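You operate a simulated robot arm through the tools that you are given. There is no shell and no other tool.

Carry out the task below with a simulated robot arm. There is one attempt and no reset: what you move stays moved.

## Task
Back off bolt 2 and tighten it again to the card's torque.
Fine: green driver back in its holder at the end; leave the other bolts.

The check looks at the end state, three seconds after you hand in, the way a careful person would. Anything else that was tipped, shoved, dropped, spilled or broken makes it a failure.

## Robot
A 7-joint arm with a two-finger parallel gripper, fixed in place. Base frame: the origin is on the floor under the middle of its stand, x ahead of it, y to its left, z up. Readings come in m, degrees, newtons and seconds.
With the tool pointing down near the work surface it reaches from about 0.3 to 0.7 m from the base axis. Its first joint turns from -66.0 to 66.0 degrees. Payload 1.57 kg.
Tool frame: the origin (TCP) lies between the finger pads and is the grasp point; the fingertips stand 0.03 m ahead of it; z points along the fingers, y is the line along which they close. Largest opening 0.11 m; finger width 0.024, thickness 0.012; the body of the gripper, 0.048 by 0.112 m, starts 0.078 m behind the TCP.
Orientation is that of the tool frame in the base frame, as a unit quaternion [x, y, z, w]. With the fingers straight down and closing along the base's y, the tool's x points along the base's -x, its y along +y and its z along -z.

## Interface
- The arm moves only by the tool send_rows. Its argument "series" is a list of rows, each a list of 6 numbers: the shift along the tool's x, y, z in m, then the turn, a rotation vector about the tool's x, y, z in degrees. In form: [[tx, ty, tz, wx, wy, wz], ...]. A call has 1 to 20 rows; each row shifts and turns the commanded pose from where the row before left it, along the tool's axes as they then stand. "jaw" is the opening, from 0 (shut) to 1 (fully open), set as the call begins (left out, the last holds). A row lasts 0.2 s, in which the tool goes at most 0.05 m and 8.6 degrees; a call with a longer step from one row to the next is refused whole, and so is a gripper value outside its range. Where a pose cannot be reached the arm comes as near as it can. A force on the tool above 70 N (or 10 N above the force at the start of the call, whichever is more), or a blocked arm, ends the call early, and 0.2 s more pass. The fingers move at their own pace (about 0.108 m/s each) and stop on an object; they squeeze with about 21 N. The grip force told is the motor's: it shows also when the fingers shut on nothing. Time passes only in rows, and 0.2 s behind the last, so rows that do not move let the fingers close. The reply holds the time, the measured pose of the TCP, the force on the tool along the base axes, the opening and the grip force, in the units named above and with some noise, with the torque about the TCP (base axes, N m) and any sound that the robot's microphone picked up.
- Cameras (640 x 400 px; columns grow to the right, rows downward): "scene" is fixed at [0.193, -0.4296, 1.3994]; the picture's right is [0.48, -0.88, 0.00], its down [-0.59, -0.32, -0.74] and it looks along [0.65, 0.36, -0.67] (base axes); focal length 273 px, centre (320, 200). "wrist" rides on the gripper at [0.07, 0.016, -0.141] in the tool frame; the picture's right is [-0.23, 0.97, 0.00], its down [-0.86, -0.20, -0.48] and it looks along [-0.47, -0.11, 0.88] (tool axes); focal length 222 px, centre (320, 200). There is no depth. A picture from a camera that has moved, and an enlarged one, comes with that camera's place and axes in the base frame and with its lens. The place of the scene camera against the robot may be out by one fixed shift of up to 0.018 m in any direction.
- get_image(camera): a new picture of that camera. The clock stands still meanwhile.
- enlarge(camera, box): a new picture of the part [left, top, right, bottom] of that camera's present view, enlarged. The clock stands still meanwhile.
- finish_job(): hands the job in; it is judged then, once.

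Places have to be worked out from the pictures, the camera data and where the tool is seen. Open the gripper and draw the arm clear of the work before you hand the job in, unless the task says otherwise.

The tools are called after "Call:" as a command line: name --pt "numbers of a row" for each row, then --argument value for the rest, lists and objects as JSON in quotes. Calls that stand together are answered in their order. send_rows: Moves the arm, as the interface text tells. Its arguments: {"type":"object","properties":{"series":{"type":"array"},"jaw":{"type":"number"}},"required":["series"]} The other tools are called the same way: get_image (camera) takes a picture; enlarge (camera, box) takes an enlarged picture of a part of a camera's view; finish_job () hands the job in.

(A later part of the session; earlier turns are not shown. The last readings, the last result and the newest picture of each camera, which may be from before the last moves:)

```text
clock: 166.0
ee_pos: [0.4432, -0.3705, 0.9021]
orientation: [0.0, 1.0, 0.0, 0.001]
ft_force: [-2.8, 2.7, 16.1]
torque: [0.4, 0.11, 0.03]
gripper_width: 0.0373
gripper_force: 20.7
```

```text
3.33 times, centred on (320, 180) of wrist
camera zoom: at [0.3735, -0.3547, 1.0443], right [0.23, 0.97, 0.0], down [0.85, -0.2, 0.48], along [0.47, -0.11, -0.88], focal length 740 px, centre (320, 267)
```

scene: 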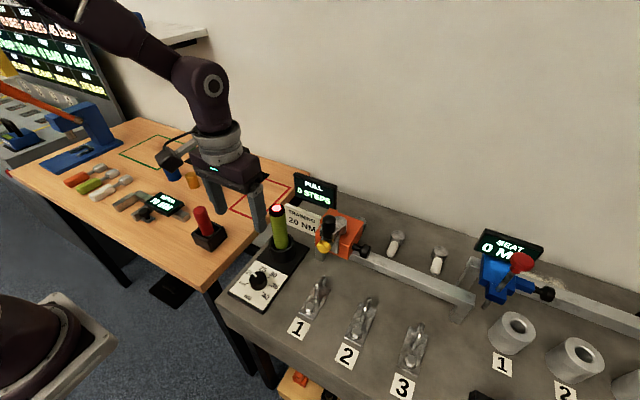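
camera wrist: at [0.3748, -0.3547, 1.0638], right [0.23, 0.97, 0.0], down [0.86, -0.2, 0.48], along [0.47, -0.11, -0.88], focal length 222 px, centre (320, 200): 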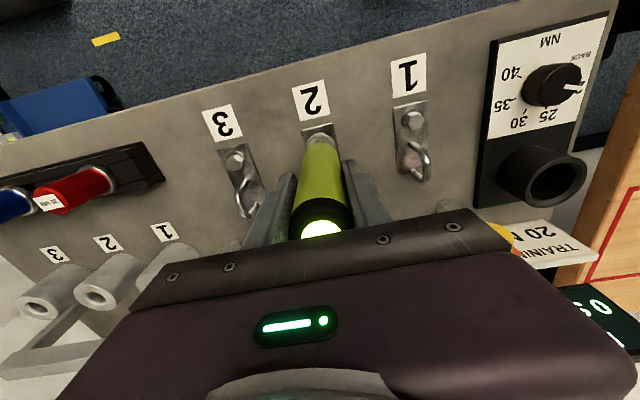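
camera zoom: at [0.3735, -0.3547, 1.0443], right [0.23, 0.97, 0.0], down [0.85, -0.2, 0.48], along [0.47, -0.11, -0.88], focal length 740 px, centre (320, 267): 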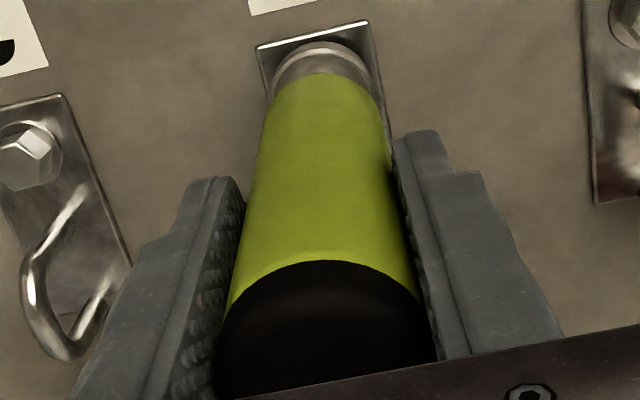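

Firm contact (20 N) now, lamp still out. I hold the pressure and wait for the result.

Call:
send_rows --pt "0 0 0 0 0 0" --pt "0 0 0 0 0 0"

Call:
enlarge --camera "wrist" --box '[240, 120, 400, 240]'

Call:
enlarge --camera "scene" --box '[325, 300, 375, 345]'

```text
clock: 166.6
ee_pos: [0.4418, -0.371, 0.903]
orientation: [0.0, 1.0, -0.001, 0.001]
ft_force: [-2.1, 1.6, 17.1]
torque: [0.19, -0.18, 0.03]
gripper_width: 0.0371
gripper_force: 20.9
```

```text
3.33 times, centred on (320, 180) of wrist
camera zoom: at [0.3736, -0.3547, 1.044], right [0.23, 0.97, 0.0], down [0.85, -0.2, 0.48], along [0.47, -0.11, -0.88], focal length 740 px, centre (320, 267)
```

zoom: 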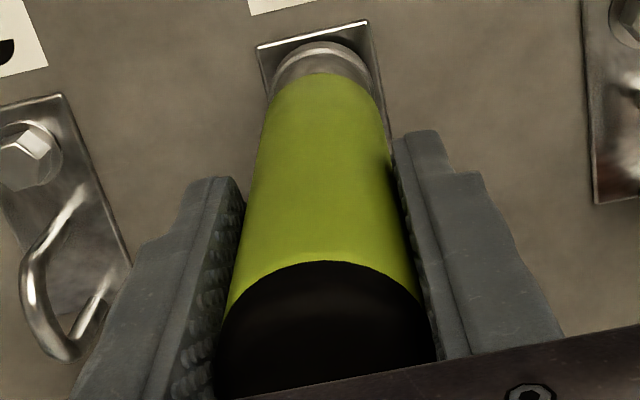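

```text
8.89 times, centred on (350, 322) of scene
camera zoom: at [0.1927, -0.4294, 1.3996], right [0.48, -0.88, 0.0], down [-0.59, -0.32, -0.74], along [0.65, 0.36, -0.67], focal length 2426 px, centre (53, -889)
```

zoom: 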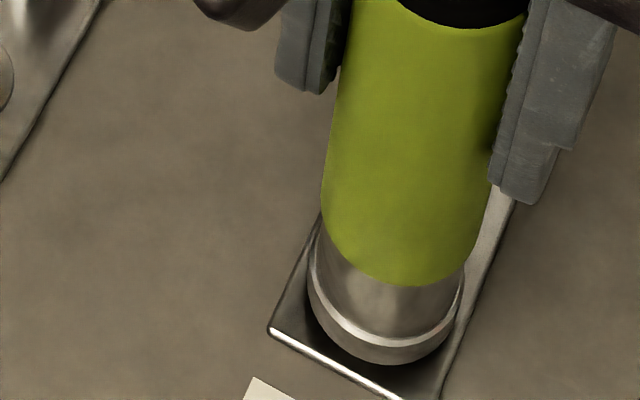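

Still out. I hold another second.

Call:
send_rows --pt "0 0 0 0 0 0" --pt "0 0 0 0 0 0" --pt "0 0 0 0 0 0" --pt "0 0 0 0 0 0"

Call:
enlarge --camera "wrist" --box '[240, 120, 400, 240]'

```text
clock: 167.6
ee_pos: [0.4422, -0.3706, 0.9024]
orientation: [0.001, 1.0, 0.0, 0.0]
ft_force: [1.6, -1.4, 14.9]
torque: [-0.06, -0.39, -0.03]
gripper_width: 0.0373
gripper_force: 21.0
```

```text
3.33 times, centred on (320, 180) of wrist
camera zoom: at [0.3736, -0.3548, 1.0439], right [0.23, 0.97, 0.0], down [0.85, -0.2, 0.48], along [0.47, -0.11, -0.88], focal length 740 px, centre (320, 267)
```

zoom: 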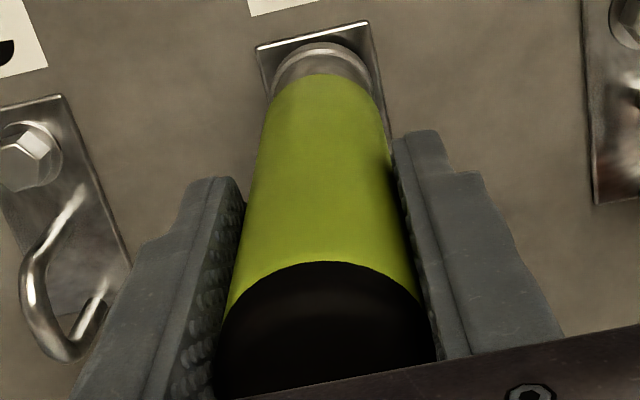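

Still running (lamp out, pressure held at about 19 N). I wait two more seconds, following with a tiny extra push.

Call:
send_rows --pt "0 0 0.0005 0 0 0" --pt "0 0 0 0 0 0" --pt "0 0 0 0 0 0" --pt "0 0 0 0 0 0" --pt "0 0 0 0 0 0" --pt "0 0 0 0 0 0"

Call:
enlarge --camera "wrist" --box '[240, 120, 400, 240]'

Call:
enlarge --camera "scene" --box '[325, 300, 375, 345]'

```text
clock: 169.0
ee_pos: [0.4414, -0.3703, 0.9015]
orientation: [0.0, 1.0, -0.001, 0.001]
ft_force: [-2.1, -1.1, 15.5]
torque: [-0.09, 0.11, 0.01]
gripper_width: 0.0371
gripper_force: 20.9
```

```text
3.33 times, centred on (320, 180) of wrist
camera zoom: at [0.3735, -0.3549, 1.0433], right [0.23, 0.97, 0.0], down [0.86, -0.2, 0.48], along [0.47, -0.11, -0.88], focal length 740 px, centre (320, 267)
```

zoom: 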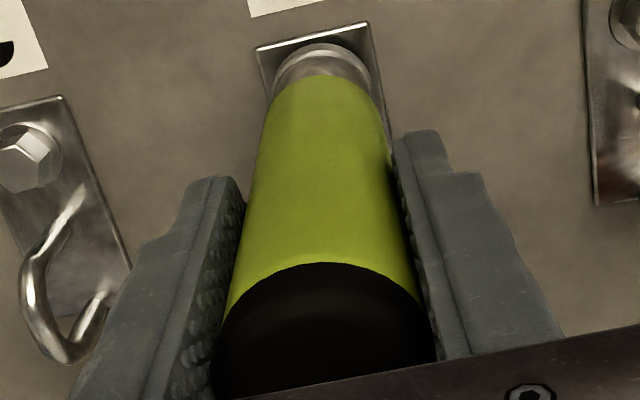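

```text
8.89 times, centred on (350, 322) of scene
camera zoom: at [0.1927, -0.4294, 1.3995], right [0.48, -0.88, 0.0], down [-0.59, -0.32, -0.74], along [0.65, 0.36, -0.67], focal length 2426 px, centre (53, -889)
```

zoom: 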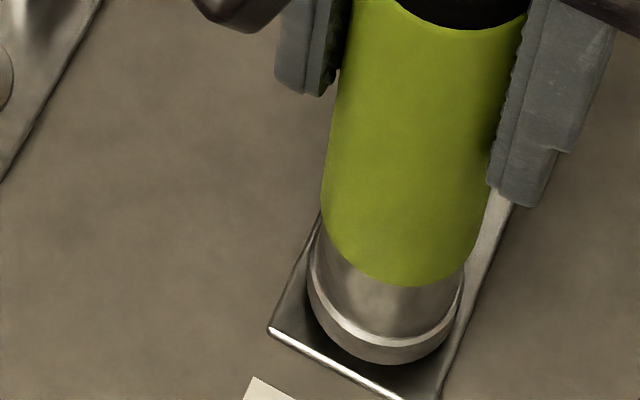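

The lamp stays out and the rim has stopped sinking, whereas in the first tightening I was also turning clockwise, and the socket settled. I turn clockwise in small steps now, watching the lamp.

Call:
send_rows --pt "0 0 0.0005 0 0 6" --pt "0 0 0 0 0 6" --pt "0 0 0 0 0 6" --pt "0 0 0 0 0 0"

Call:
enlarge --camera "wrist" --box '[240, 120, 400, 240]'

```text
clock: 170.0
ee_pos: [0.4419, -0.3693, 0.9013]
orientation: [0.157, 0.988, 0.0, 0.001]
ft_force: [3.4, 4.6, 15.3]
torque: [0.41, -0.42, -0.02]
gripper_width: 0.0368
gripper_force: 21.1
```

```text
3.33 times, centred on (320, 180) of wrist
camera zoom: at [0.3826, -0.3332, 1.0425], right [0.52, 0.86, 0.0], down [0.75, -0.46, 0.48], along [0.41, -0.25, -0.88], focal length 740 px, centre (320, 267)
```

zoom: 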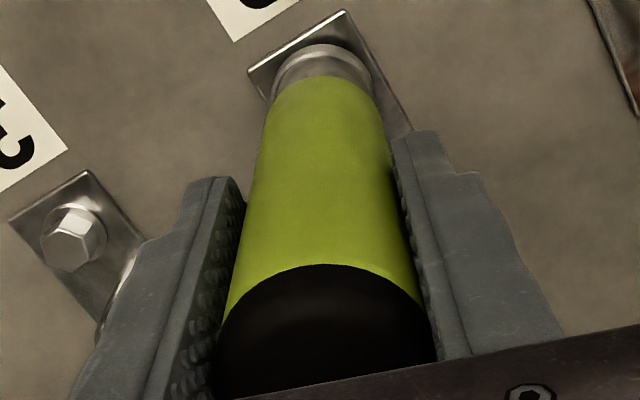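

Still out. I continue clockwise in 12° portions with light pressure.

Call:
send_rows --pt "0 0 0.0005 0 0 6" --pt "0 0 0 0 0 6" --pt "0 0 0 0 0 6" --pt "0 0 0 0 0 0"

Call:
enlarge --camera "wrist" --box '[240, 120, 400, 240]'

Call:
enlarge --camera "scene" --box '[325, 300, 375, 345]'

```text
clock: 171.0
ee_pos: [0.4418, -0.3716, 0.9003]
orientation: [0.31, 0.951, -0.001, 0.0]
ft_force: [1.1, 3.0, 8.1]
torque: [0.24, -0.16, -0.01]
gripper_width: 0.0372
gripper_force: 21.3
```

```text
3.33 times, centred on (320, 180) of wrist
camera zoom: at [0.3968, -0.3168, 1.0418], right [0.76, 0.65, 0.0], down [0.57, -0.67, 0.48], along [0.31, -0.36, -0.88], focal length 740 px, centre (320, 267)
```

zoom: 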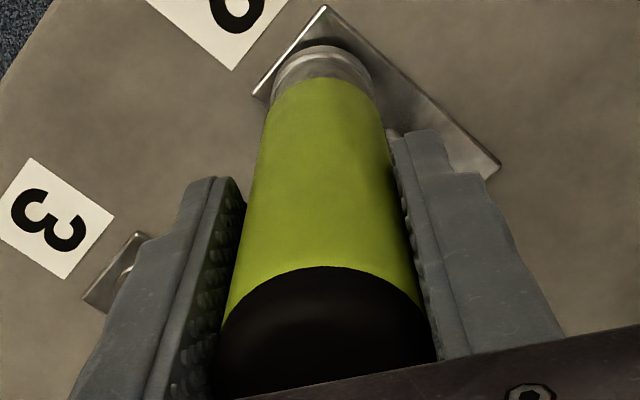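

```text
8.89 times, centred on (350, 322) of scene
camera zoom: at [0.1929, -0.4294, 1.3995], right [0.48, -0.88, 0.0], down [-0.59, -0.32, -0.74], along [0.65, 0.36, -0.67], focal length 2426 px, centre (53, -889)
```

zoom: 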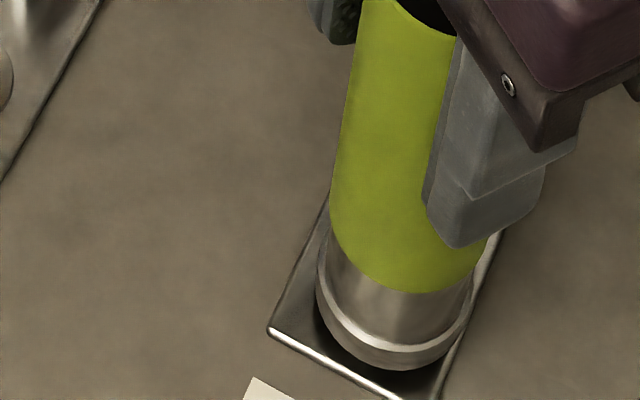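

The tip has wandered about 4 mm off the bolt axis with the turn (the driver sits slightly tilted in the grip), so the socket may have lost the head. I lift off and look at the bolt's state.

Call:
send_rows --pt "0 0 -0.02 0 0 0" --pt "0 0 -0.03 0 0 0" --pt "0 0 -0.03 0 0 -8" --pt "0 0 0 0 0 -8" --pt "0 0 0 0 0 -8" --pt "0 0 0 0 0 -8" --pt "0 0 0 0 0 -4" --pt "0 0 0 0 0 0"

Call:
enlarge --camera "scene" --box '[325, 300, 375, 345]'

Call:
enlarge --camera "wrist" --box '[240, 100, 400, 240]'

Call:
enlarge --camera "scene" --box '[300, 180, 420, 340]'

```text
clock: 172.8
ee_pos: [0.4427, -0.3709, 0.9816]
orientation: [-0.001, 1.0, 0.0, 0.0]
ft_force: [1.4, -0.5, -4.3]
torque: [0.01, 0.01, 0.0]
gripper_width: 0.037
gripper_force: 21.0
```

```text
8.89 times, centred on (350, 322) of scene
camera zoom: at [0.193, -0.4296, 1.3994], right [0.48, -0.88, 0.0], down [-0.59, -0.32, -0.74], along [0.65, 0.36, -0.67], focal length 2426 px, centre (53, -889)
```

zoom: 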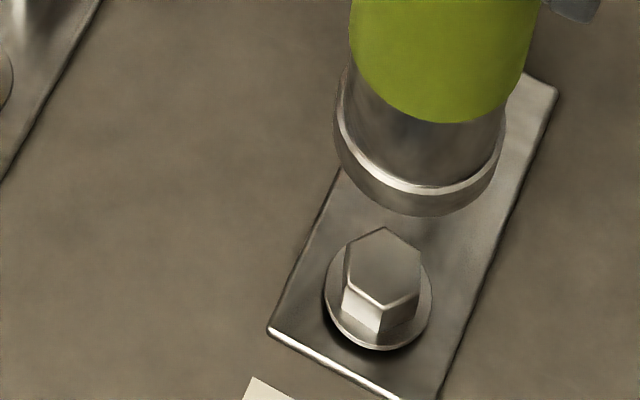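

```text
2.86 times, centred on (320, 170) of wrist
camera zoom: at [0.3738, -0.3552, 1.1221], right [0.23, 0.97, 0.0], down [0.86, -0.2, 0.48], along [0.47, -0.11, -0.88], focal length 635 px, centre (320, 286)
```

zoom: 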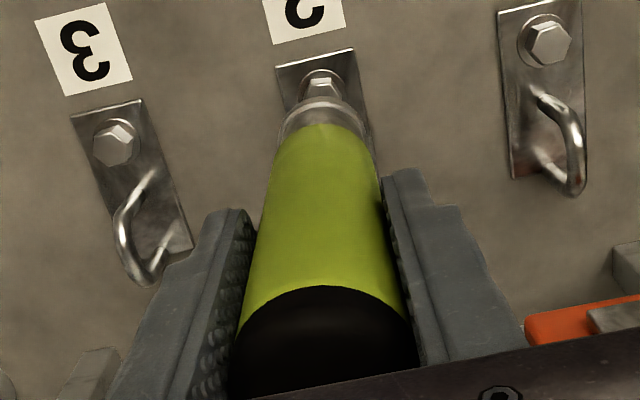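

```text
2.50 times, centred on (360, 260) of scene
camera zoom: at [0.193, -0.4296, 1.3994], right [0.48, -0.88, 0.0], down [-0.59, -0.32, -0.74], along [0.65, 0.36, -0.67], focal length 682 px, centre (220, 50)
```

zoom: 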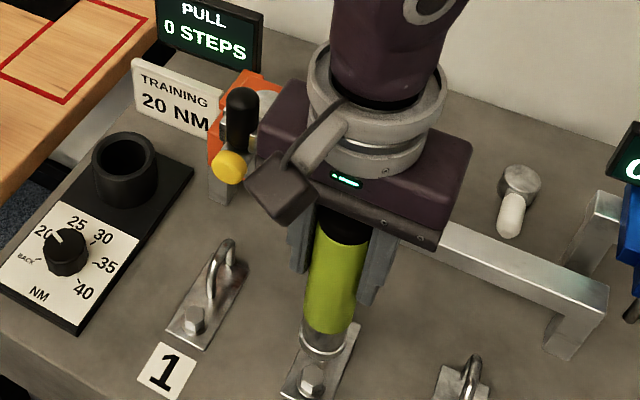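

Bolt 2 is only partly run in (a small gap remains), so the run was interrupted and the lamp is out. I re-measure the alignment to seat the socket squarely and continue the run.

Call:
enlarge --camera "wrist" --box '[280, 100, 360, 160]'

Call:
enlarge --camera "scene" --box '[330, 250, 390, 345]'

```text
6.67 times, centred on (320, 130) of wrist
camera zoom: at [0.3738, -0.3552, 1.1221], right [0.23, 0.97, 0.0], down [0.86, -0.2, 0.48], along [0.47, -0.11, -0.88], focal length 1481 px, centre (320, 667)
```

zoom: 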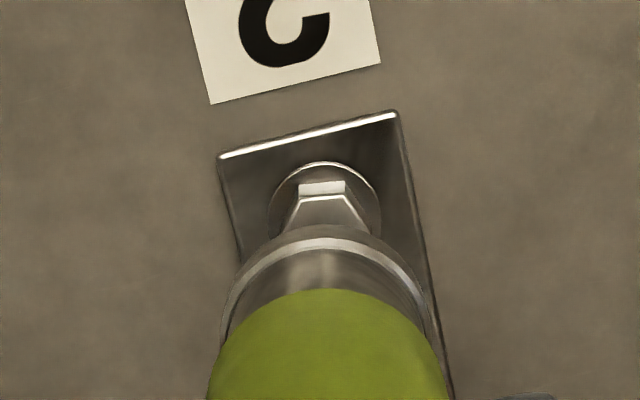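

```text
4.21 times, centred on (360, 298) of scene
camera zoom: at [0.193, -0.4296, 1.3994], right [0.48, -0.88, 0.0], down [-0.59, -0.32, -0.74], along [0.65, 0.36, -0.67], focal length 1149 px, centre (152, -210)
```

zoom: 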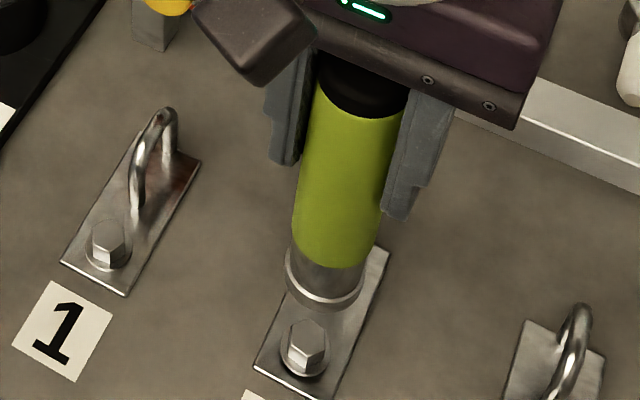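

By the wrist view the socket is about 2 mm too far in x (the driver is pitched slightly in the grip); y is good. I shift 2.2 mm in −x and lower to just above the head.

Call:
send_rows --pt "0.0022 0 0.02 0 0 0" --pt "0 0 0.02 0 0 0" --pt "0 0 0.02 0 0 0" --pt "0 0 0 0 0 0"

Call:
enlarge --camera "wrist" --box '[280, 100, 360, 160]'

Call:
enlarge --camera "scene" --box '[325, 300, 375, 345]'

```text
clock: 173.8
ee_pos: [0.4393, -0.3724, 0.9193]
orientation: [0.0, 1.0, 0.001, 0.0]
ft_force: [0.1, 0.7, -5.1]
torque: [-0.03, 0.05, 0.0]
gripper_width: 0.0375
gripper_force: 20.9
```

```text
6.67 times, centred on (320, 130) of wrist
camera zoom: at [0.3712, -0.3559, 1.0614], right [0.23, 0.97, 0.0], down [0.86, -0.2, 0.48], along [0.47, -0.11, -0.88], focal length 1481 px, centre (320, 667)
```

zoom: 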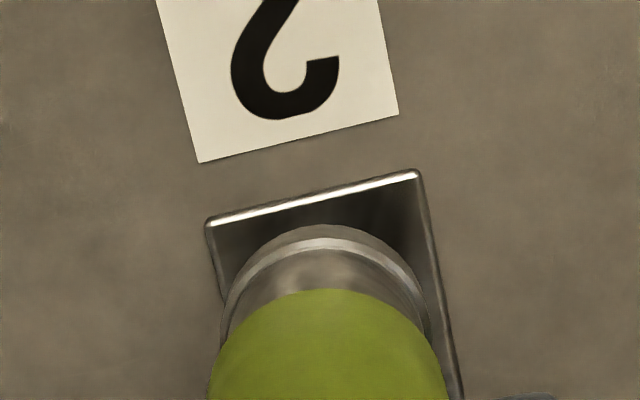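

```text
8.89 times, centred on (350, 322) of scene
camera zoom: at [0.193, -0.4296, 1.3994], right [0.48, -0.88, 0.0], down [-0.59, -0.32, -0.74], along [0.65, 0.36, -0.67], focal length 2426 px, centre (53, -889)
```

zoom: 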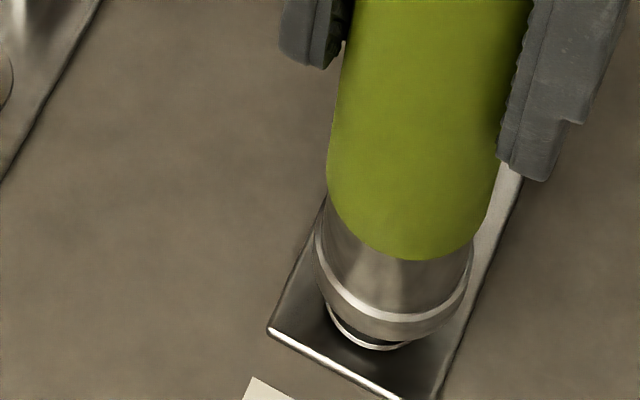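

Now x is good and the socket should go about 1 mm in +y. I correct and lower to contact, watching the lamp.

Call:
send_rows --pt "0 0.001 0.004 0 0 0" --pt "0 0 0.004 0 0 0" --pt "0 0 0 0 0 0"

Call:
enlarge --camera "wrist" --box '[240, 120, 400, 240]'

Call:
enlarge --camera "scene" --box '[325, 300, 375, 345]'

```text
clock: 174.6
ee_pos: [0.4409, -0.3688, 0.9124]
orientation: [0.0, 1.0, -0.001, 0.001]
ft_force: [0.1, -0.5, -4.4]
torque: [0.0, 0.01, -0.02]
gripper_width: 0.037
gripper_force: 21.1
```

```text
3.33 times, centred on (320, 180) of wrist
camera zoom: at [0.3714, -0.354, 1.0535], right [0.23, 0.97, 0.0], down [0.86, -0.2, 0.48], along [0.47, -0.11, -0.88], focal length 740 px, centre (320, 267)
```

zoom: 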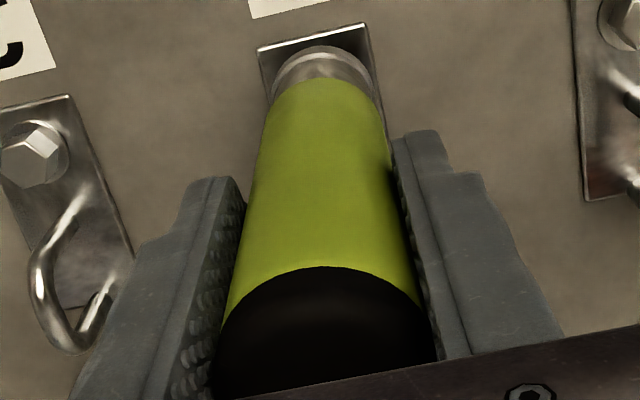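

```text
8.89 times, centred on (350, 322) of scene
camera zoom: at [0.193, -0.4296, 1.3994], right [0.48, -0.88, 0.0], down [-0.59, -0.32, -0.74], along [0.65, 0.36, -0.67], focal length 2426 px, centre (53, -889)
```

zoom: 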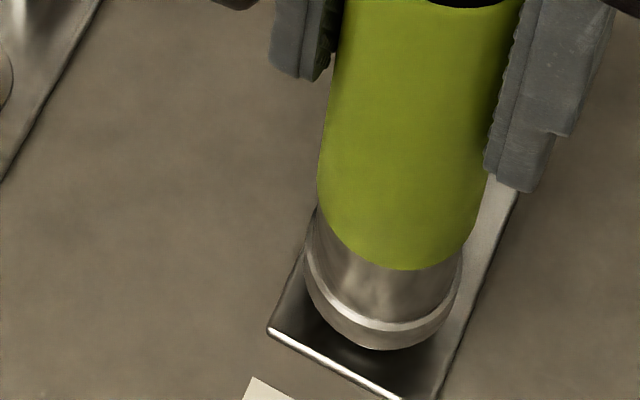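

The rim is just above the head, within about 1 mm. I continue down to contact.

Call:
send_rows --pt "0 -0.0005 0.002 0 0 0" --pt "0 0 0.002 0 0 0" --pt "0 0 0 0 0 0"

Call:
enlarge --camera "scene" --box '[325, 300, 375, 345]'

```text
clock: 175.4
ee_pos: [0.4395, -0.3698, 0.9086]
orientation: [0.0, 1.0, 0.0, 0.0]
ft_force: [-1.3, 1.0, -3.5]
torque: [0.0, 0.03, 0.01]
gripper_width: 0.0372
gripper_force: 20.8
```

```text
8.89 times, centred on (350, 322) of scene
camera zoom: at [0.193, -0.4296, 1.3994], right [0.48, -0.88, 0.0], down [-0.59, -0.32, -0.74], along [0.65, 0.36, -0.67], focal length 2426 px, centre (53, -889)
```

zoom: 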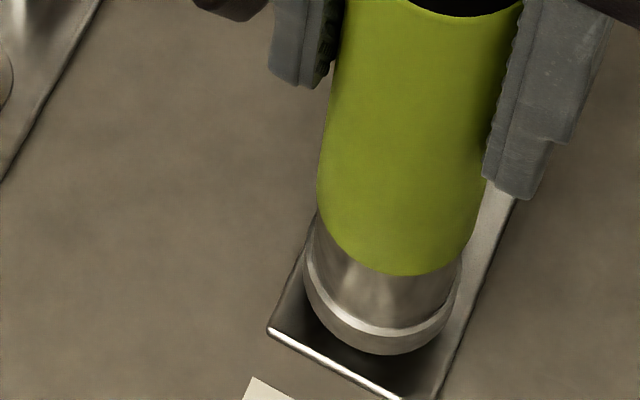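

No firm contact yet. I go on 1.5 mm at a time.

Call:
send_rows --pt "0 0 0.0015 0 0 0" --pt "0 0 0.0015 0 0 0" --pt "0 0 0 0 0 0"

Call:
enlarge --camera "wrist" --box '[240, 120, 400, 240]'

Call:
enlarge --camera "scene" --box '[325, 300, 375, 345]'

```text
clock: 176.2
ee_pos: [0.44, -0.3701, 0.9053]
orientation: [0.001, 1.0, 0.0, 0.0]
ft_force: [-0.3, -0.4, -3.8]
torque: [0.02, 0.05, -0.02]
gripper_width: 0.037
gripper_force: 21.3
```

```text
3.33 times, centred on (320, 180) of wrist
camera zoom: at [0.3715, -0.3539, 1.0466], right [0.23, 0.97, 0.0], down [0.86, -0.2, 0.48], along [0.47, -0.11, -0.88], focal length 740 px, centre (320, 267)
```

zoom: 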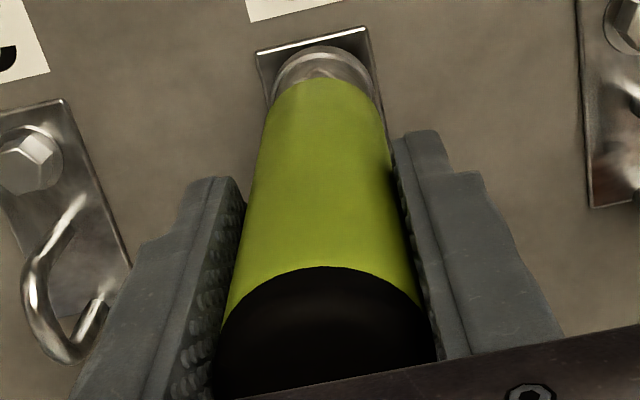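

```text
8.89 times, centred on (350, 322) of scene
camera zoom: at [0.193, -0.4296, 1.3994], right [0.48, -0.88, 0.0], down [-0.59, -0.32, -0.74], along [0.65, 0.36, -0.67], focal length 2426 px, centre (53, -889)
```

zoom: 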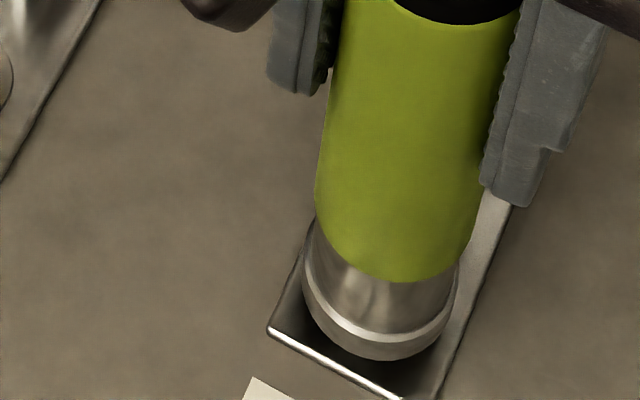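

The socket is about 1.5 mm to the scene-left of the ideal line; I shift it back and keep going down.

Call:
send_rows --pt "-0.0007 -0.001 0.0015 0 0 0" --pt "0 0 0.001 0 0 0" --pt "0 0 0 0 0 0"

Call:
enlarge --camera "wrist" --box '[240, 120, 400, 240]'

Call:
enlarge --camera "scene" --box '[325, 300, 375, 345]'

```text
clock: 177.0
ee_pos: [0.4412, -0.369, 0.9035]
orientation: [0.0, 1.0, 0.0, 0.0]
ft_force: [0.2, -0.8, -4.1]
torque: [0.0, 0.01, -0.06]
gripper_width: 0.0371
gripper_force: 21.1
```

```text
3.33 times, centred on (320, 180) of wrist
camera zoom: at [0.3724, -0.3547, 1.0442], right [0.23, 0.97, 0.0], down [0.86, -0.2, 0.48], along [0.47, -0.11, -0.88], focal length 740 px, centre (320, 267)
```

zoom: 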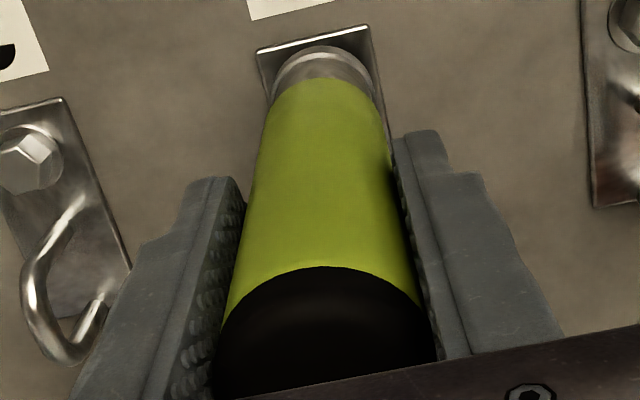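

```text
8.89 times, centred on (350, 322) of scene
camera zoom: at [0.193, -0.4296, 1.3994], right [0.48, -0.88, 0.0], down [-0.59, -0.32, -0.74], along [0.65, 0.36, -0.67], focal length 2426 px, centre (53, -889)
```

zoom: 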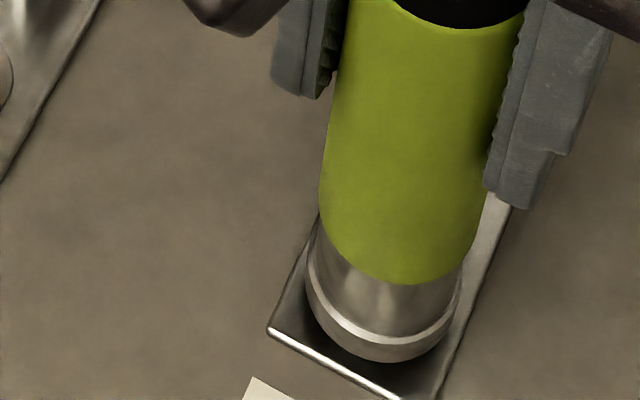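

Centred now (rim on the reference line), no contact yet. Down another 2 mm.

Call:
send_rows --pt "0 0 0.001 0 0 0" --pt "0 0 0.001 0 0 0" --pt "0 0 0 0 0 0"

Call:
enlarge --camera "wrist" --box '[240, 120, 400, 240]'

Call:
enlarge --camera "scene" --box '[325, 300, 375, 345]'

```text
clock: 177.8
ee_pos: [0.4412, -0.3715, 0.9007]
orientation: [0.0, 1.0, 0.0, 0.0]
ft_force: [-0.3, 0.5, -3.8]
torque: [0.02, 0.01, -0.03]
gripper_width: 0.037
gripper_force: 21.0
```

```text
3.33 times, centred on (320, 180) of wrist
camera zoom: at [0.3725, -0.3552, 1.0421], right [0.23, 0.97, 0.0], down [0.86, -0.2, 0.48], along [0.47, -0.11, -0.88], focal length 740 px, centre (320, 267)
```

zoom: 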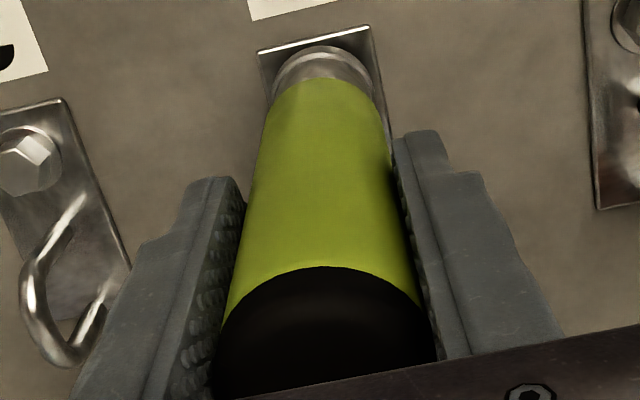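

```text
8.89 times, centred on (350, 322) of scene
camera zoom: at [0.193, -0.4296, 1.3994], right [0.48, -0.88, 0.0], down [-0.59, -0.32, -0.74], along [0.65, 0.36, -0.67], focal length 2426 px, centre (53, -889)
```

zoom: 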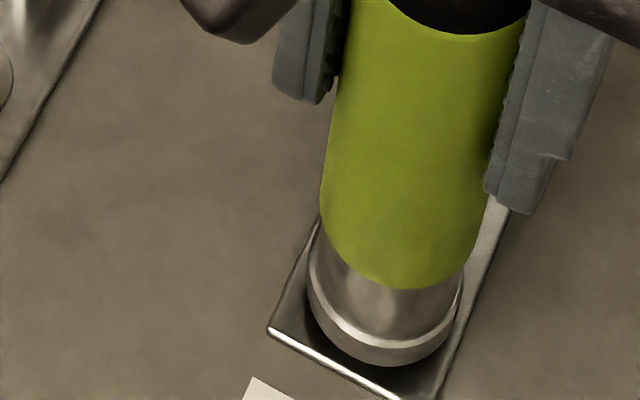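

Still descending freely over the head. Another 1.5-2 mm.

Call:
send_rows --pt "0 0.0003 0.001 0 0 0" --pt "0 0 0.001 0 0 0" --pt "0 0 0 0 0 0"

Call:
enlarge --camera "wrist" --box '[240, 120, 400, 240]'

Call:
enlarge --camera "scene" --box '[325, 300, 375, 345]'

```text
clock: 178.6
ee_pos: [0.4413, -0.3706, 0.8993]
orientation: [0.0, 1.0, 0.001, -0.001]
ft_force: [0.1, 0.0, -3.5]
torque: [0.02, 0.03, 0.0]
gripper_width: 0.0373
gripper_force: 20.8
```

```text
3.33 times, centred on (320, 180) of wrist
camera zoom: at [0.3729, -0.3549, 1.0404], right [0.23, 0.97, 0.0], down [0.86, -0.2, 0.48], along [0.47, -0.11, -0.88], focal length 740 px, centre (320, 267)
```

zoom: 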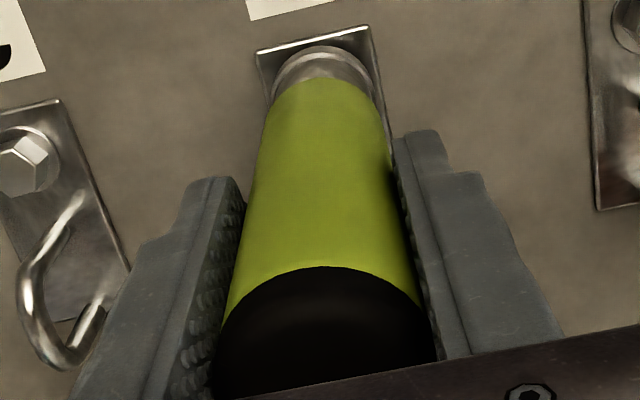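

```text
8.89 times, centred on (350, 322) of scene
camera zoom: at [0.193, -0.4296, 1.3994], right [0.48, -0.88, 0.0], down [-0.59, -0.32, -0.74], along [0.65, 0.36, -0.67], focal length 2426 px, centre (53, -889)
```

zoom: 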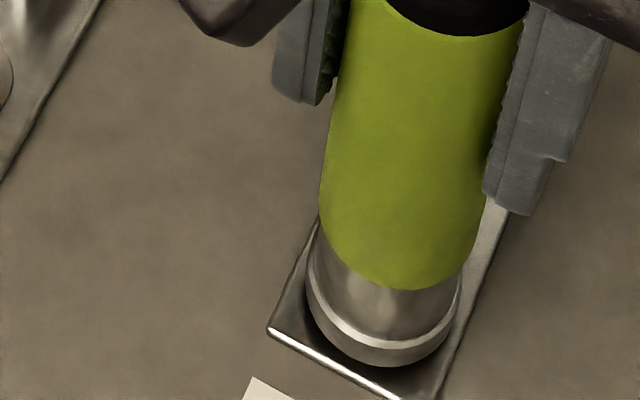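

Still free. I continue another 2 mm.

Call:
send_rows --pt "-0.0005 0 0.001 0 0 0" --pt "0 0 0.001 0 0 0" --pt "0 0 0 0 0 0"

Call:
enlarge --camera "wrist" --box '[240, 120, 400, 240]'

Call:
enlarge --camera "scene" --box '[325, 300, 375, 345]'

```text
clock: 179.4
ee_pos: [0.4415, -0.3705, 0.8962]
orientation: [0.001, 1.0, 0.0, 0.0]
ft_force: [-0.1, 0.2, -3.9]
torque: [-0.02, 0.05, 0.01]
gripper_width: 0.037
gripper_force: 20.5
```

```text
3.33 times, centred on (320, 180) of wrist
camera zoom: at [0.3736, -0.3547, 1.0384], right [0.23, 0.97, 0.0], down [0.86, -0.2, 0.48], along [0.47, -0.11, -0.88], focal length 740 px, centre (320, 267)
```

zoom: 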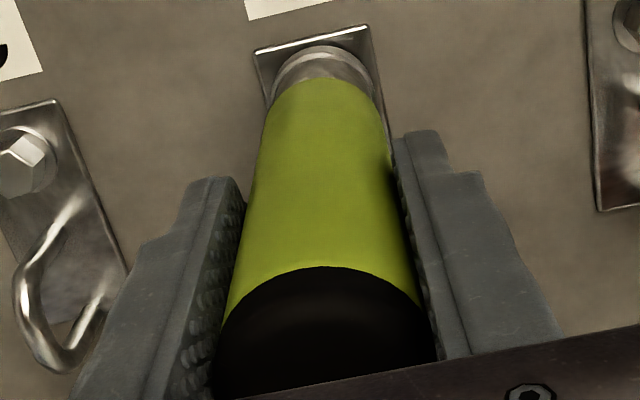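

```text
8.89 times, centred on (350, 322) of scene
camera zoom: at [0.193, -0.4296, 1.3994], right [0.48, -0.88, 0.0], down [-0.59, -0.32, -0.74], along [0.65, 0.36, -0.67], focal length 2426 px, centre (53, -889)
```

zoom: 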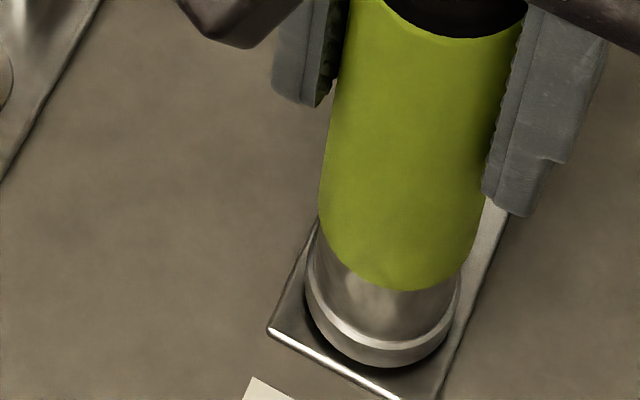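

Rim almost at the flange. Another 2 mm down.

Call:
send_rows --pt "0 0 0.001 0 0 0" --pt "0 0 0.001 0 0 0" --pt "0 0 0 0 0 0"

Call:
enlarge --camera "wrist" --box '[240, 120, 400, 240]'

```text
clock: 180.2
ee_pos: [0.4415, -0.3697, 0.8952]
orientation: [0.001, 1.0, -0.001, 0.001]
ft_force: [1.0, 3.8, 17.1]
torque: [0.4, -0.18, -0.02]
gripper_width: 0.0373
gripper_force: 20.7
```

```text
3.33 times, centred on (320, 180) of wrist
camera zoom: at [0.3736, -0.3544, 1.0367], right [0.23, 0.97, 0.0], down [0.85, -0.2, 0.48], along [0.47, -0.11, -0.88], focal length 740 px, centre (320, 267)
```

zoom: 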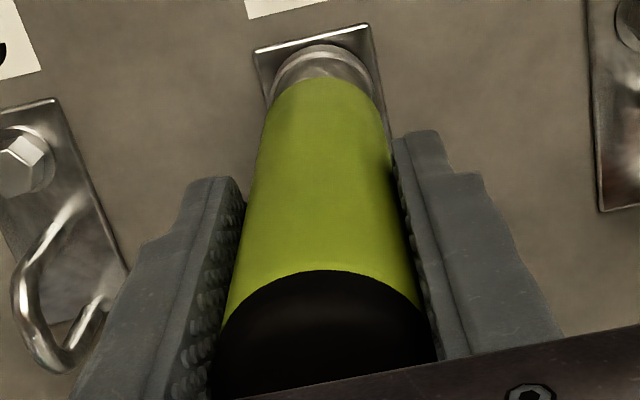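

Firm contact, deeper than last time. I hold the pressure and wait for the lamp.

Call:
send_rows --pt "0 0 0 0 0 0" --pt "0 0 0 0 0 0" --pt "0 0 0 0 0 0" --pt "0 0 0 0 0 0" --pt "0 0 0 0 0 0"

Call:
enlarge --camera "wrist" --box '[240, 120, 400, 240]'

Call:
enlarge --camera "scene" --box '[325, 300, 375, 345]'

```text
clock: 181.4
ee_pos: [0.4422, -0.3696, 0.8947]
orientation: [0.0, 1.0, 0.0, -0.001]
ft_force: [3.6, 0.3, 13.8]
torque: [0.04, -0.4, -0.02]
gripper_width: 0.0372
gripper_force: 21.0
```

```text
3.33 times, centred on (320, 180) of wrist
camera zoom: at [0.3734, -0.3545, 1.0364], right [0.23, 0.97, 0.0], down [0.85, -0.2, 0.48], along [0.47, -0.11, -0.88], focal length 740 px, centre (320, 267)
```

zoom: 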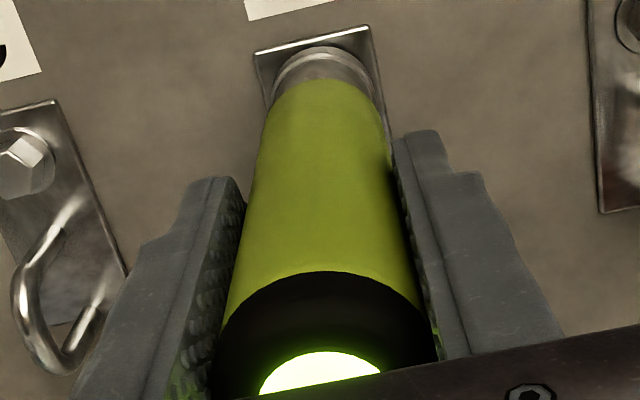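

```text
8.89 times, centred on (350, 322) of scene
camera zoom: at [0.1928, -0.4294, 1.3995], right [0.48, -0.88, 0.0], down [-0.59, -0.32, -0.74], along [0.65, 0.36, -0.67], focal length 2426 px, centre (53, -889)
```

zoom: 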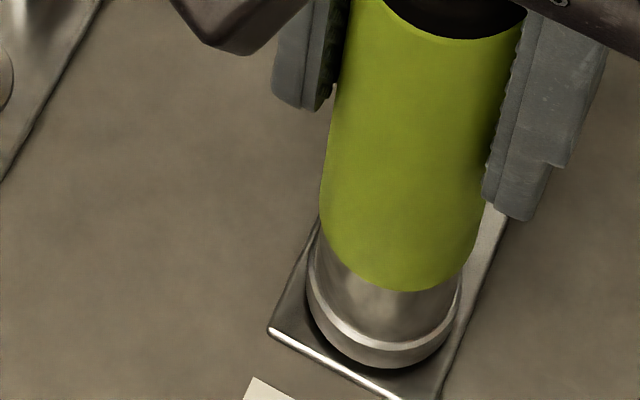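

Green: the set torque is reached. I lift off at once, without touching the bolt again, and check the bolt.

Call:
send_rows --pt "0 0 -0.02 0 0 0" --pt "0 0 -0.035 0 0 0" --pt "0 0 -0.045 0 0 0" --pt "0 0 -0.05 0 0 0" --pt "0 0 0 0 0 0"

Call:
enlarge --camera "scene" --box '[325, 300, 375, 345]'

Call:
get_image --camera "wrist"

```text
clock: 182.6
ee_pos: [0.443, -0.3693, 1.0456]
orientation: [0.0, 1.0, 0.0, -0.001]
ft_force: [0.0, -0.4, -4.2]
torque: [0.01, 0.05, -0.03]
gripper_width: 0.0372
gripper_force: 21.2
```

```text
8.89 times, centred on (350, 322) of scene
camera zoom: at [0.193, -0.4296, 1.3994], right [0.48, -0.88, 0.0], down [-0.59, -0.32, -0.74], along [0.65, 0.36, -0.67], focal length 2426 px, centre (53, -889)
```

zoom: 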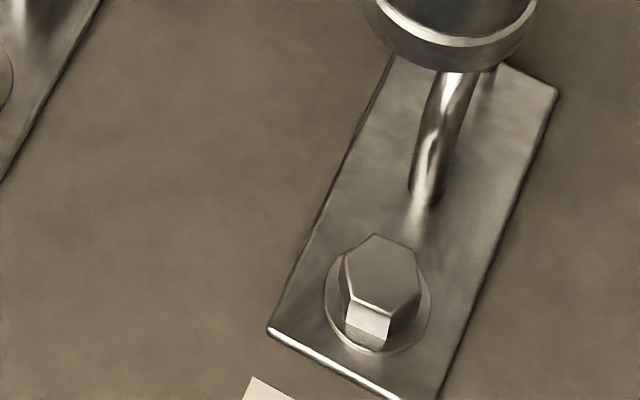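

```text
taken
camera wrist: at [0.3738, -0.3546, 1.1869], right [0.23, 0.97, 0.0], down [0.86, -0.2, 0.48], along [0.47, -0.11, -0.88], focal length 222 px, centre (320, 200)
```

wrist: 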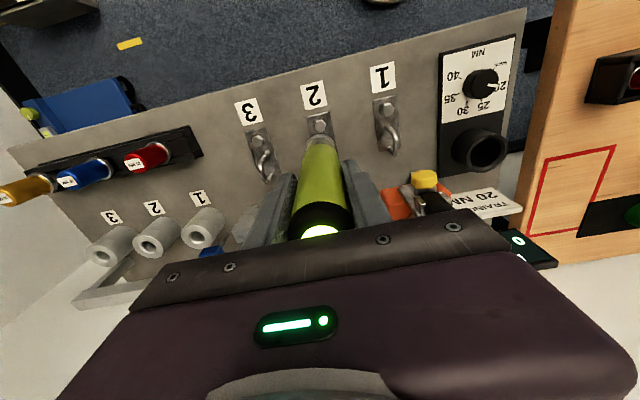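

Bolt 2 is flush and the lamp is green. I take the driver back to its holder along the same path.

Call:
send_rows --pt "0 0 -0.015 0 0 0" --pt "0 0.044 0 0 0 0" --pt "0 0.044 0 0 0 0" --pt "0 0.044 0 0 0 0" --pt "0 0.044 0 0 0 0" --pt "0 0.044 0 0 0 0" --pt "0 0.0445 0 0 0 0" --pt "-0.034 0 0 0 0 0" --pt "-0.034 0 0 0 0 0" --pt "-0.031 0 0 0 0 0" --pt "0 0 0 0 0 0"

Call:
enlarge --camera "wrist" --box '[270, 90, 370, 170]'

Call:
enlarge --camera "scene" --box '[220, 130, 340, 290]'

```text
clock: 185.0
ee_pos: [0.5416, -0.1065, 1.0588]
orientation: [-0.001, 1.0, -0.001, 0.0]
ft_force: [0.4, -0.2, -4.7]
torque: [0.0, 0.01, 0.0]
gripper_width: 0.0372
gripper_force: 21.0
```

```text
5.00 times, centred on (320, 130) of wrist
camera zoom: at [0.4725, -0.0907, 1.201], right [0.23, 0.97, 0.0], down [0.86, -0.2, 0.48], along [0.47, -0.11, -0.88], focal length 1111 px, centre (320, 550)
```

zoom: 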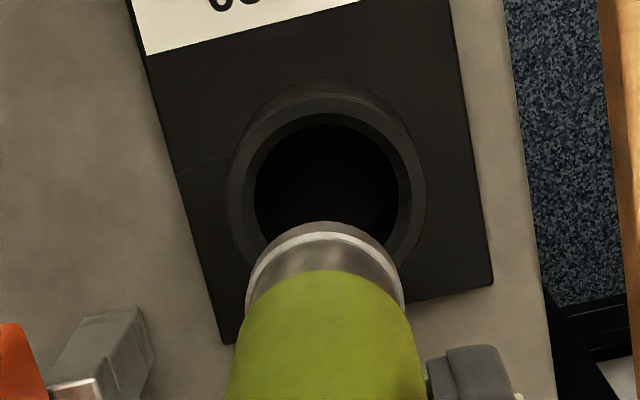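

```text
2.50 times, centred on (280, 210) of scene
camera zoom: at [0.1931, -0.4296, 1.3994], right [0.48, -0.88, 0.0], down [-0.59, -0.32, -0.74], along [0.65, 0.36, -0.67], focal length 682 px, centre (420, 175)
```

zoom: 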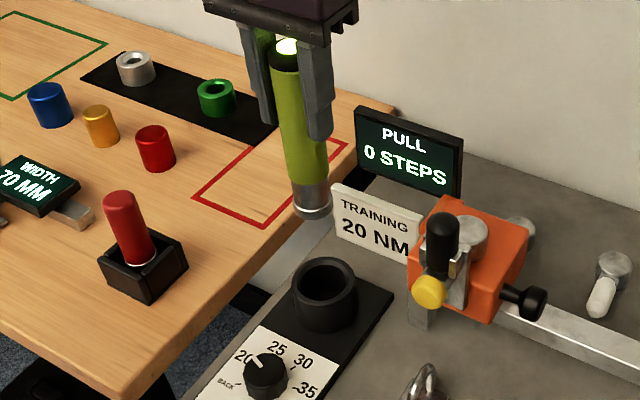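

Aligned with the cup. I lower the driver into it.

Call:
send_rows --pt "-0.0005 0.0005 0.03 0 0 0" --pt "0 0 0.03 0 0 0" --pt "0 0 0.03 0 0 0" --pt "0 0 0.03 0 0 0" --pt "0 0 0.025 0 0 0" --pt "0 0 0 0 0 0"

Call:
enlarge --camera "scene" --box '[230, 180, 330, 290]'

```text
clock: 186.4
ee_pos: [0.5402, -0.1055, 0.9137]
orientation: [0.0, 1.0, 0.001, 0.0]
ft_force: [-0.1, 1.5, -4.1]
torque: [-0.02, 0.03, 0.0]
gripper_width: 0.0374
gripper_force: 20.9
```

```text
3.64 times, centred on (280, 235) of scene
camera zoom: at [0.193, -0.4296, 1.3994], right [0.48, -0.88, 0.0], down [-0.59, -0.32, -0.74], along [0.65, 0.36, -0.67], focal length 992 px, centre (466, 73)
```

zoom: 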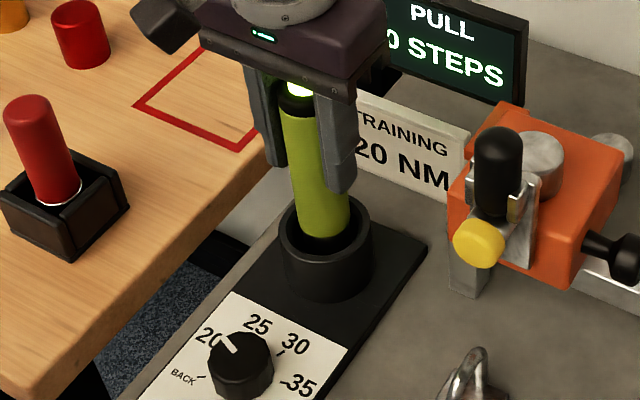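

The driver is inside the cup. I lower in small steps until it stands on the bottom.

Call:
send_rows --pt "-0.001 0 0.004 0 0 0" --pt "0 0 0.003 0 0 0" --pt "0 0 0.002 0 0 0" --pt "0 0 0 0 0 0"

Call:
send_rows --pt "0 0 0.002 0 0 0" --pt "0 0 0.0015 0 0 0" --pt "0 0 0 0 0 0"

```text
clock: 187.4
ee_pos: [0.5431, -0.104, 0.9065]
orientation: [0.0, 1.0, 0.0, 0.0]
ft_force: [-0.6, 0.0, -3.7]
torque: [0.02, 0.03, 0.03]
gripper_width: 0.0373
gripper_force: 21.2
```

```text
clock: 188.2
ee_pos: [0.5409, -0.1047, 0.9022]
orientation: [0.0, 1.0, 0.0, -0.001]
ft_force: [-0.7, -0.4, -4.7]
torque: [0.0, 0.02, 0.0]
gripper_width: 0.0373
gripper_force: 20.9
```

Call:
send_rows --pt "0 0 0.0015 0 0 0" --pt "0 0 0.0015 0 0 0" --pt "0 0 0 0 0 0"

```text
clock: 189.0
ee_pos: [0.5414, -0.1062, 0.8994]
orientation: [0.0, 1.0, 0.0, 0.0]
ft_force: [1.0, 0.3, -4.6]
torque: [0.0, 0.04, 0.01]
gripper_width: 0.0372
gripper_force: 20.6
```

No contact yet; another 3 mm in two small steps.

Call:
send_rows --pt "0 0 0.0015 0 0 0" --pt "0 0 0.0015 0 0 0" --pt "0 0 0 0 0 0"

```text
clock: 189.8
ee_pos: [0.5421, -0.1049, 0.8968]
orientation: [0.0, 1.0, 0.001, 0.002]
ft_force: [0.6, 1.3, 16.3]
torque: [0.22, -0.23, 0.05]
gripper_width: 0.0372
gripper_force: 21.2
```

The driver stands on the bottom. I ease up 1 mm, open fully clear, rise straight up, and check the result.

Call:
send_rows --pt "0 0 -0.001 0 0 0" --pt "0 0 0 0 0 0"

Call:
send_rows --pt "0 0 0 0 0 0" --pt "0 0 0 0 0 0" --pt "0 0 0 0 0 0" --pt "0 0 -0.03 0 0 0" --pt "0 0 -0.04 0 0 0" --pt "0 0 -0.045 0 0 0" --pt "0 0 -0.045 0 0 0" --pt "0 0 0 0 0 0" --jaw 0.8

Call:
get_image --camera "wrist"

Call:
enlarge --camera "scene" --box '[220, 170, 340, 320]'

Call:
enlarge --camera "scene" --box '[280, 260, 440, 390]'

```text
clock: 190.4
ee_pos: [0.5422, -0.1059, 0.8966]
orientation: [0.0, 1.0, 0.001, 0.0]
ft_force: [2.8, 1.3, 4.1]
torque: [0.06, -0.55, -0.02]
gripper_width: 0.0372
gripper_force: 21.0
```

```text
clock: 192.2
ee_pos: [0.5407, -0.1063, 1.0586]
orientation: [0.0, 1.0, 0.0, 0.001]
ft_force: [0.6, -0.1, 0.5]
torque: [0.0, -0.02, 0.02]
gripper_width: 0.088
gripper_force: 0.1
```

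```text
taken
camera wrist: at [0.4731, -0.0915, 1.2002], right [0.23, 0.97, 0.0], down [0.86, -0.2, 0.48], along [0.47, -0.11, -0.88], focal length 222 px, centre (320, 200)
```

wrist: 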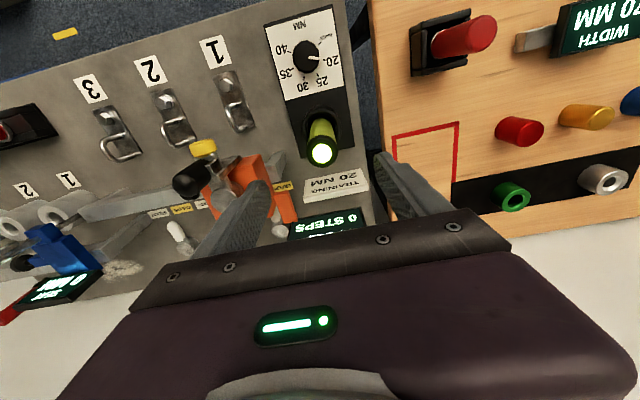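

```text
2.67 times, centred on (280, 245) of scene
camera zoom: at [0.193, -0.4296, 1.3994], right [0.48, -0.88, 0.0], down [-0.59, -0.32, -0.74], along [0.65, 0.36, -0.67], focal length 728 px, centre (427, 80)
```

zoom: 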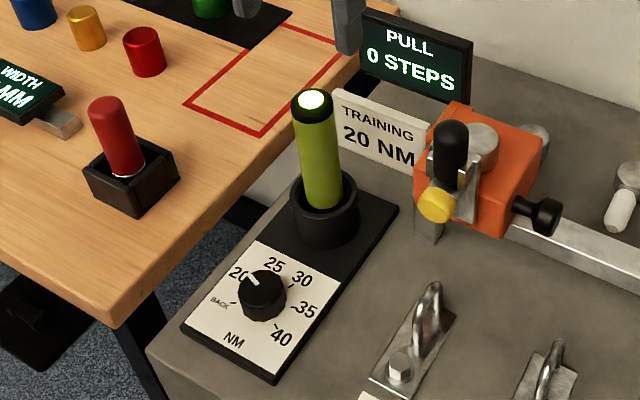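

```text
3.08 times, centred on (360, 325) of scene
camera zoom: at [0.193, -0.4296, 1.3994], right [0.48, -0.88, 0.0], down [-0.59, -0.32, -0.74], along [0.65, 0.36, -0.67], focal length 840 px, centre (197, -185)
```

zoom: 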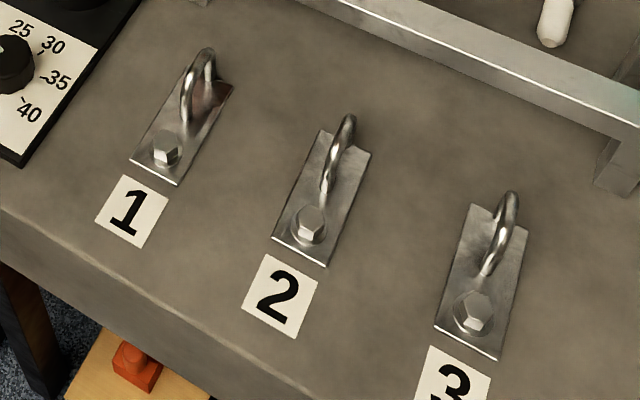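

The driver stands in its holder with the green lamp, the dial is on 20, bolt 2 is flush, and bolts 1 and 3 are untouched. I open the gripper fully and draw the arm up and back to its starting place.

Call:
send_rows --pt "0 0 -0.045 0 0 0" --pt "0 0 -0.045 0 0 0" --pt "0 0 -0.045 0 0 0" --pt "0.045 -0.02 0 0 0 0" --pt "0.045 -0.02 0 0 0 0" --pt "0.045 -0.02 0 0 0 0" --pt "0.045 -0.02 0 0 0 0" --pt "0.045 -0.02 0 0 0 0" --pt "0 0 0 0 0 0" --jaw 1.0

Call:
get_image --camera "scene"

Call:
enlarge --camera "scene" --box '[220, 180, 440, 390]'

```text
clock: 194.2
ee_pos: [0.3134, -0.2061, 1.1927]
orientation: [0.0, 1.0, 0.0, 0.001]
ft_force: [-0.1, -0.4, 0.4]
torque: [0.04, -0.01, 0.03]
gripper_width: 0.1101
gripper_force: 0.2
```

```text
taken
```

scene: 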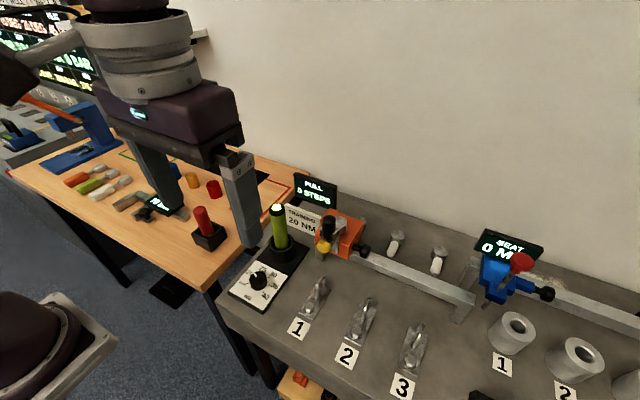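

```text
1.90 times, centred on (330, 285) of scene
camera zoom: at [0.1929, -0.4296, 1.3994], right [0.48, -0.88, 0.0], down [-0.59, -0.32, -0.74], along [0.65, 0.36, -0.67], focal length 520 px, centre (301, 38)
```

zoom: 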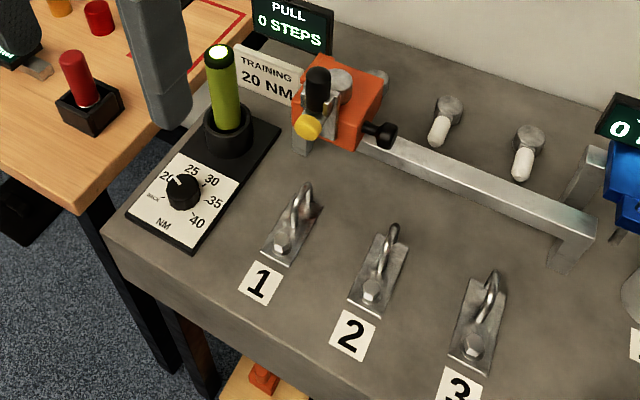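

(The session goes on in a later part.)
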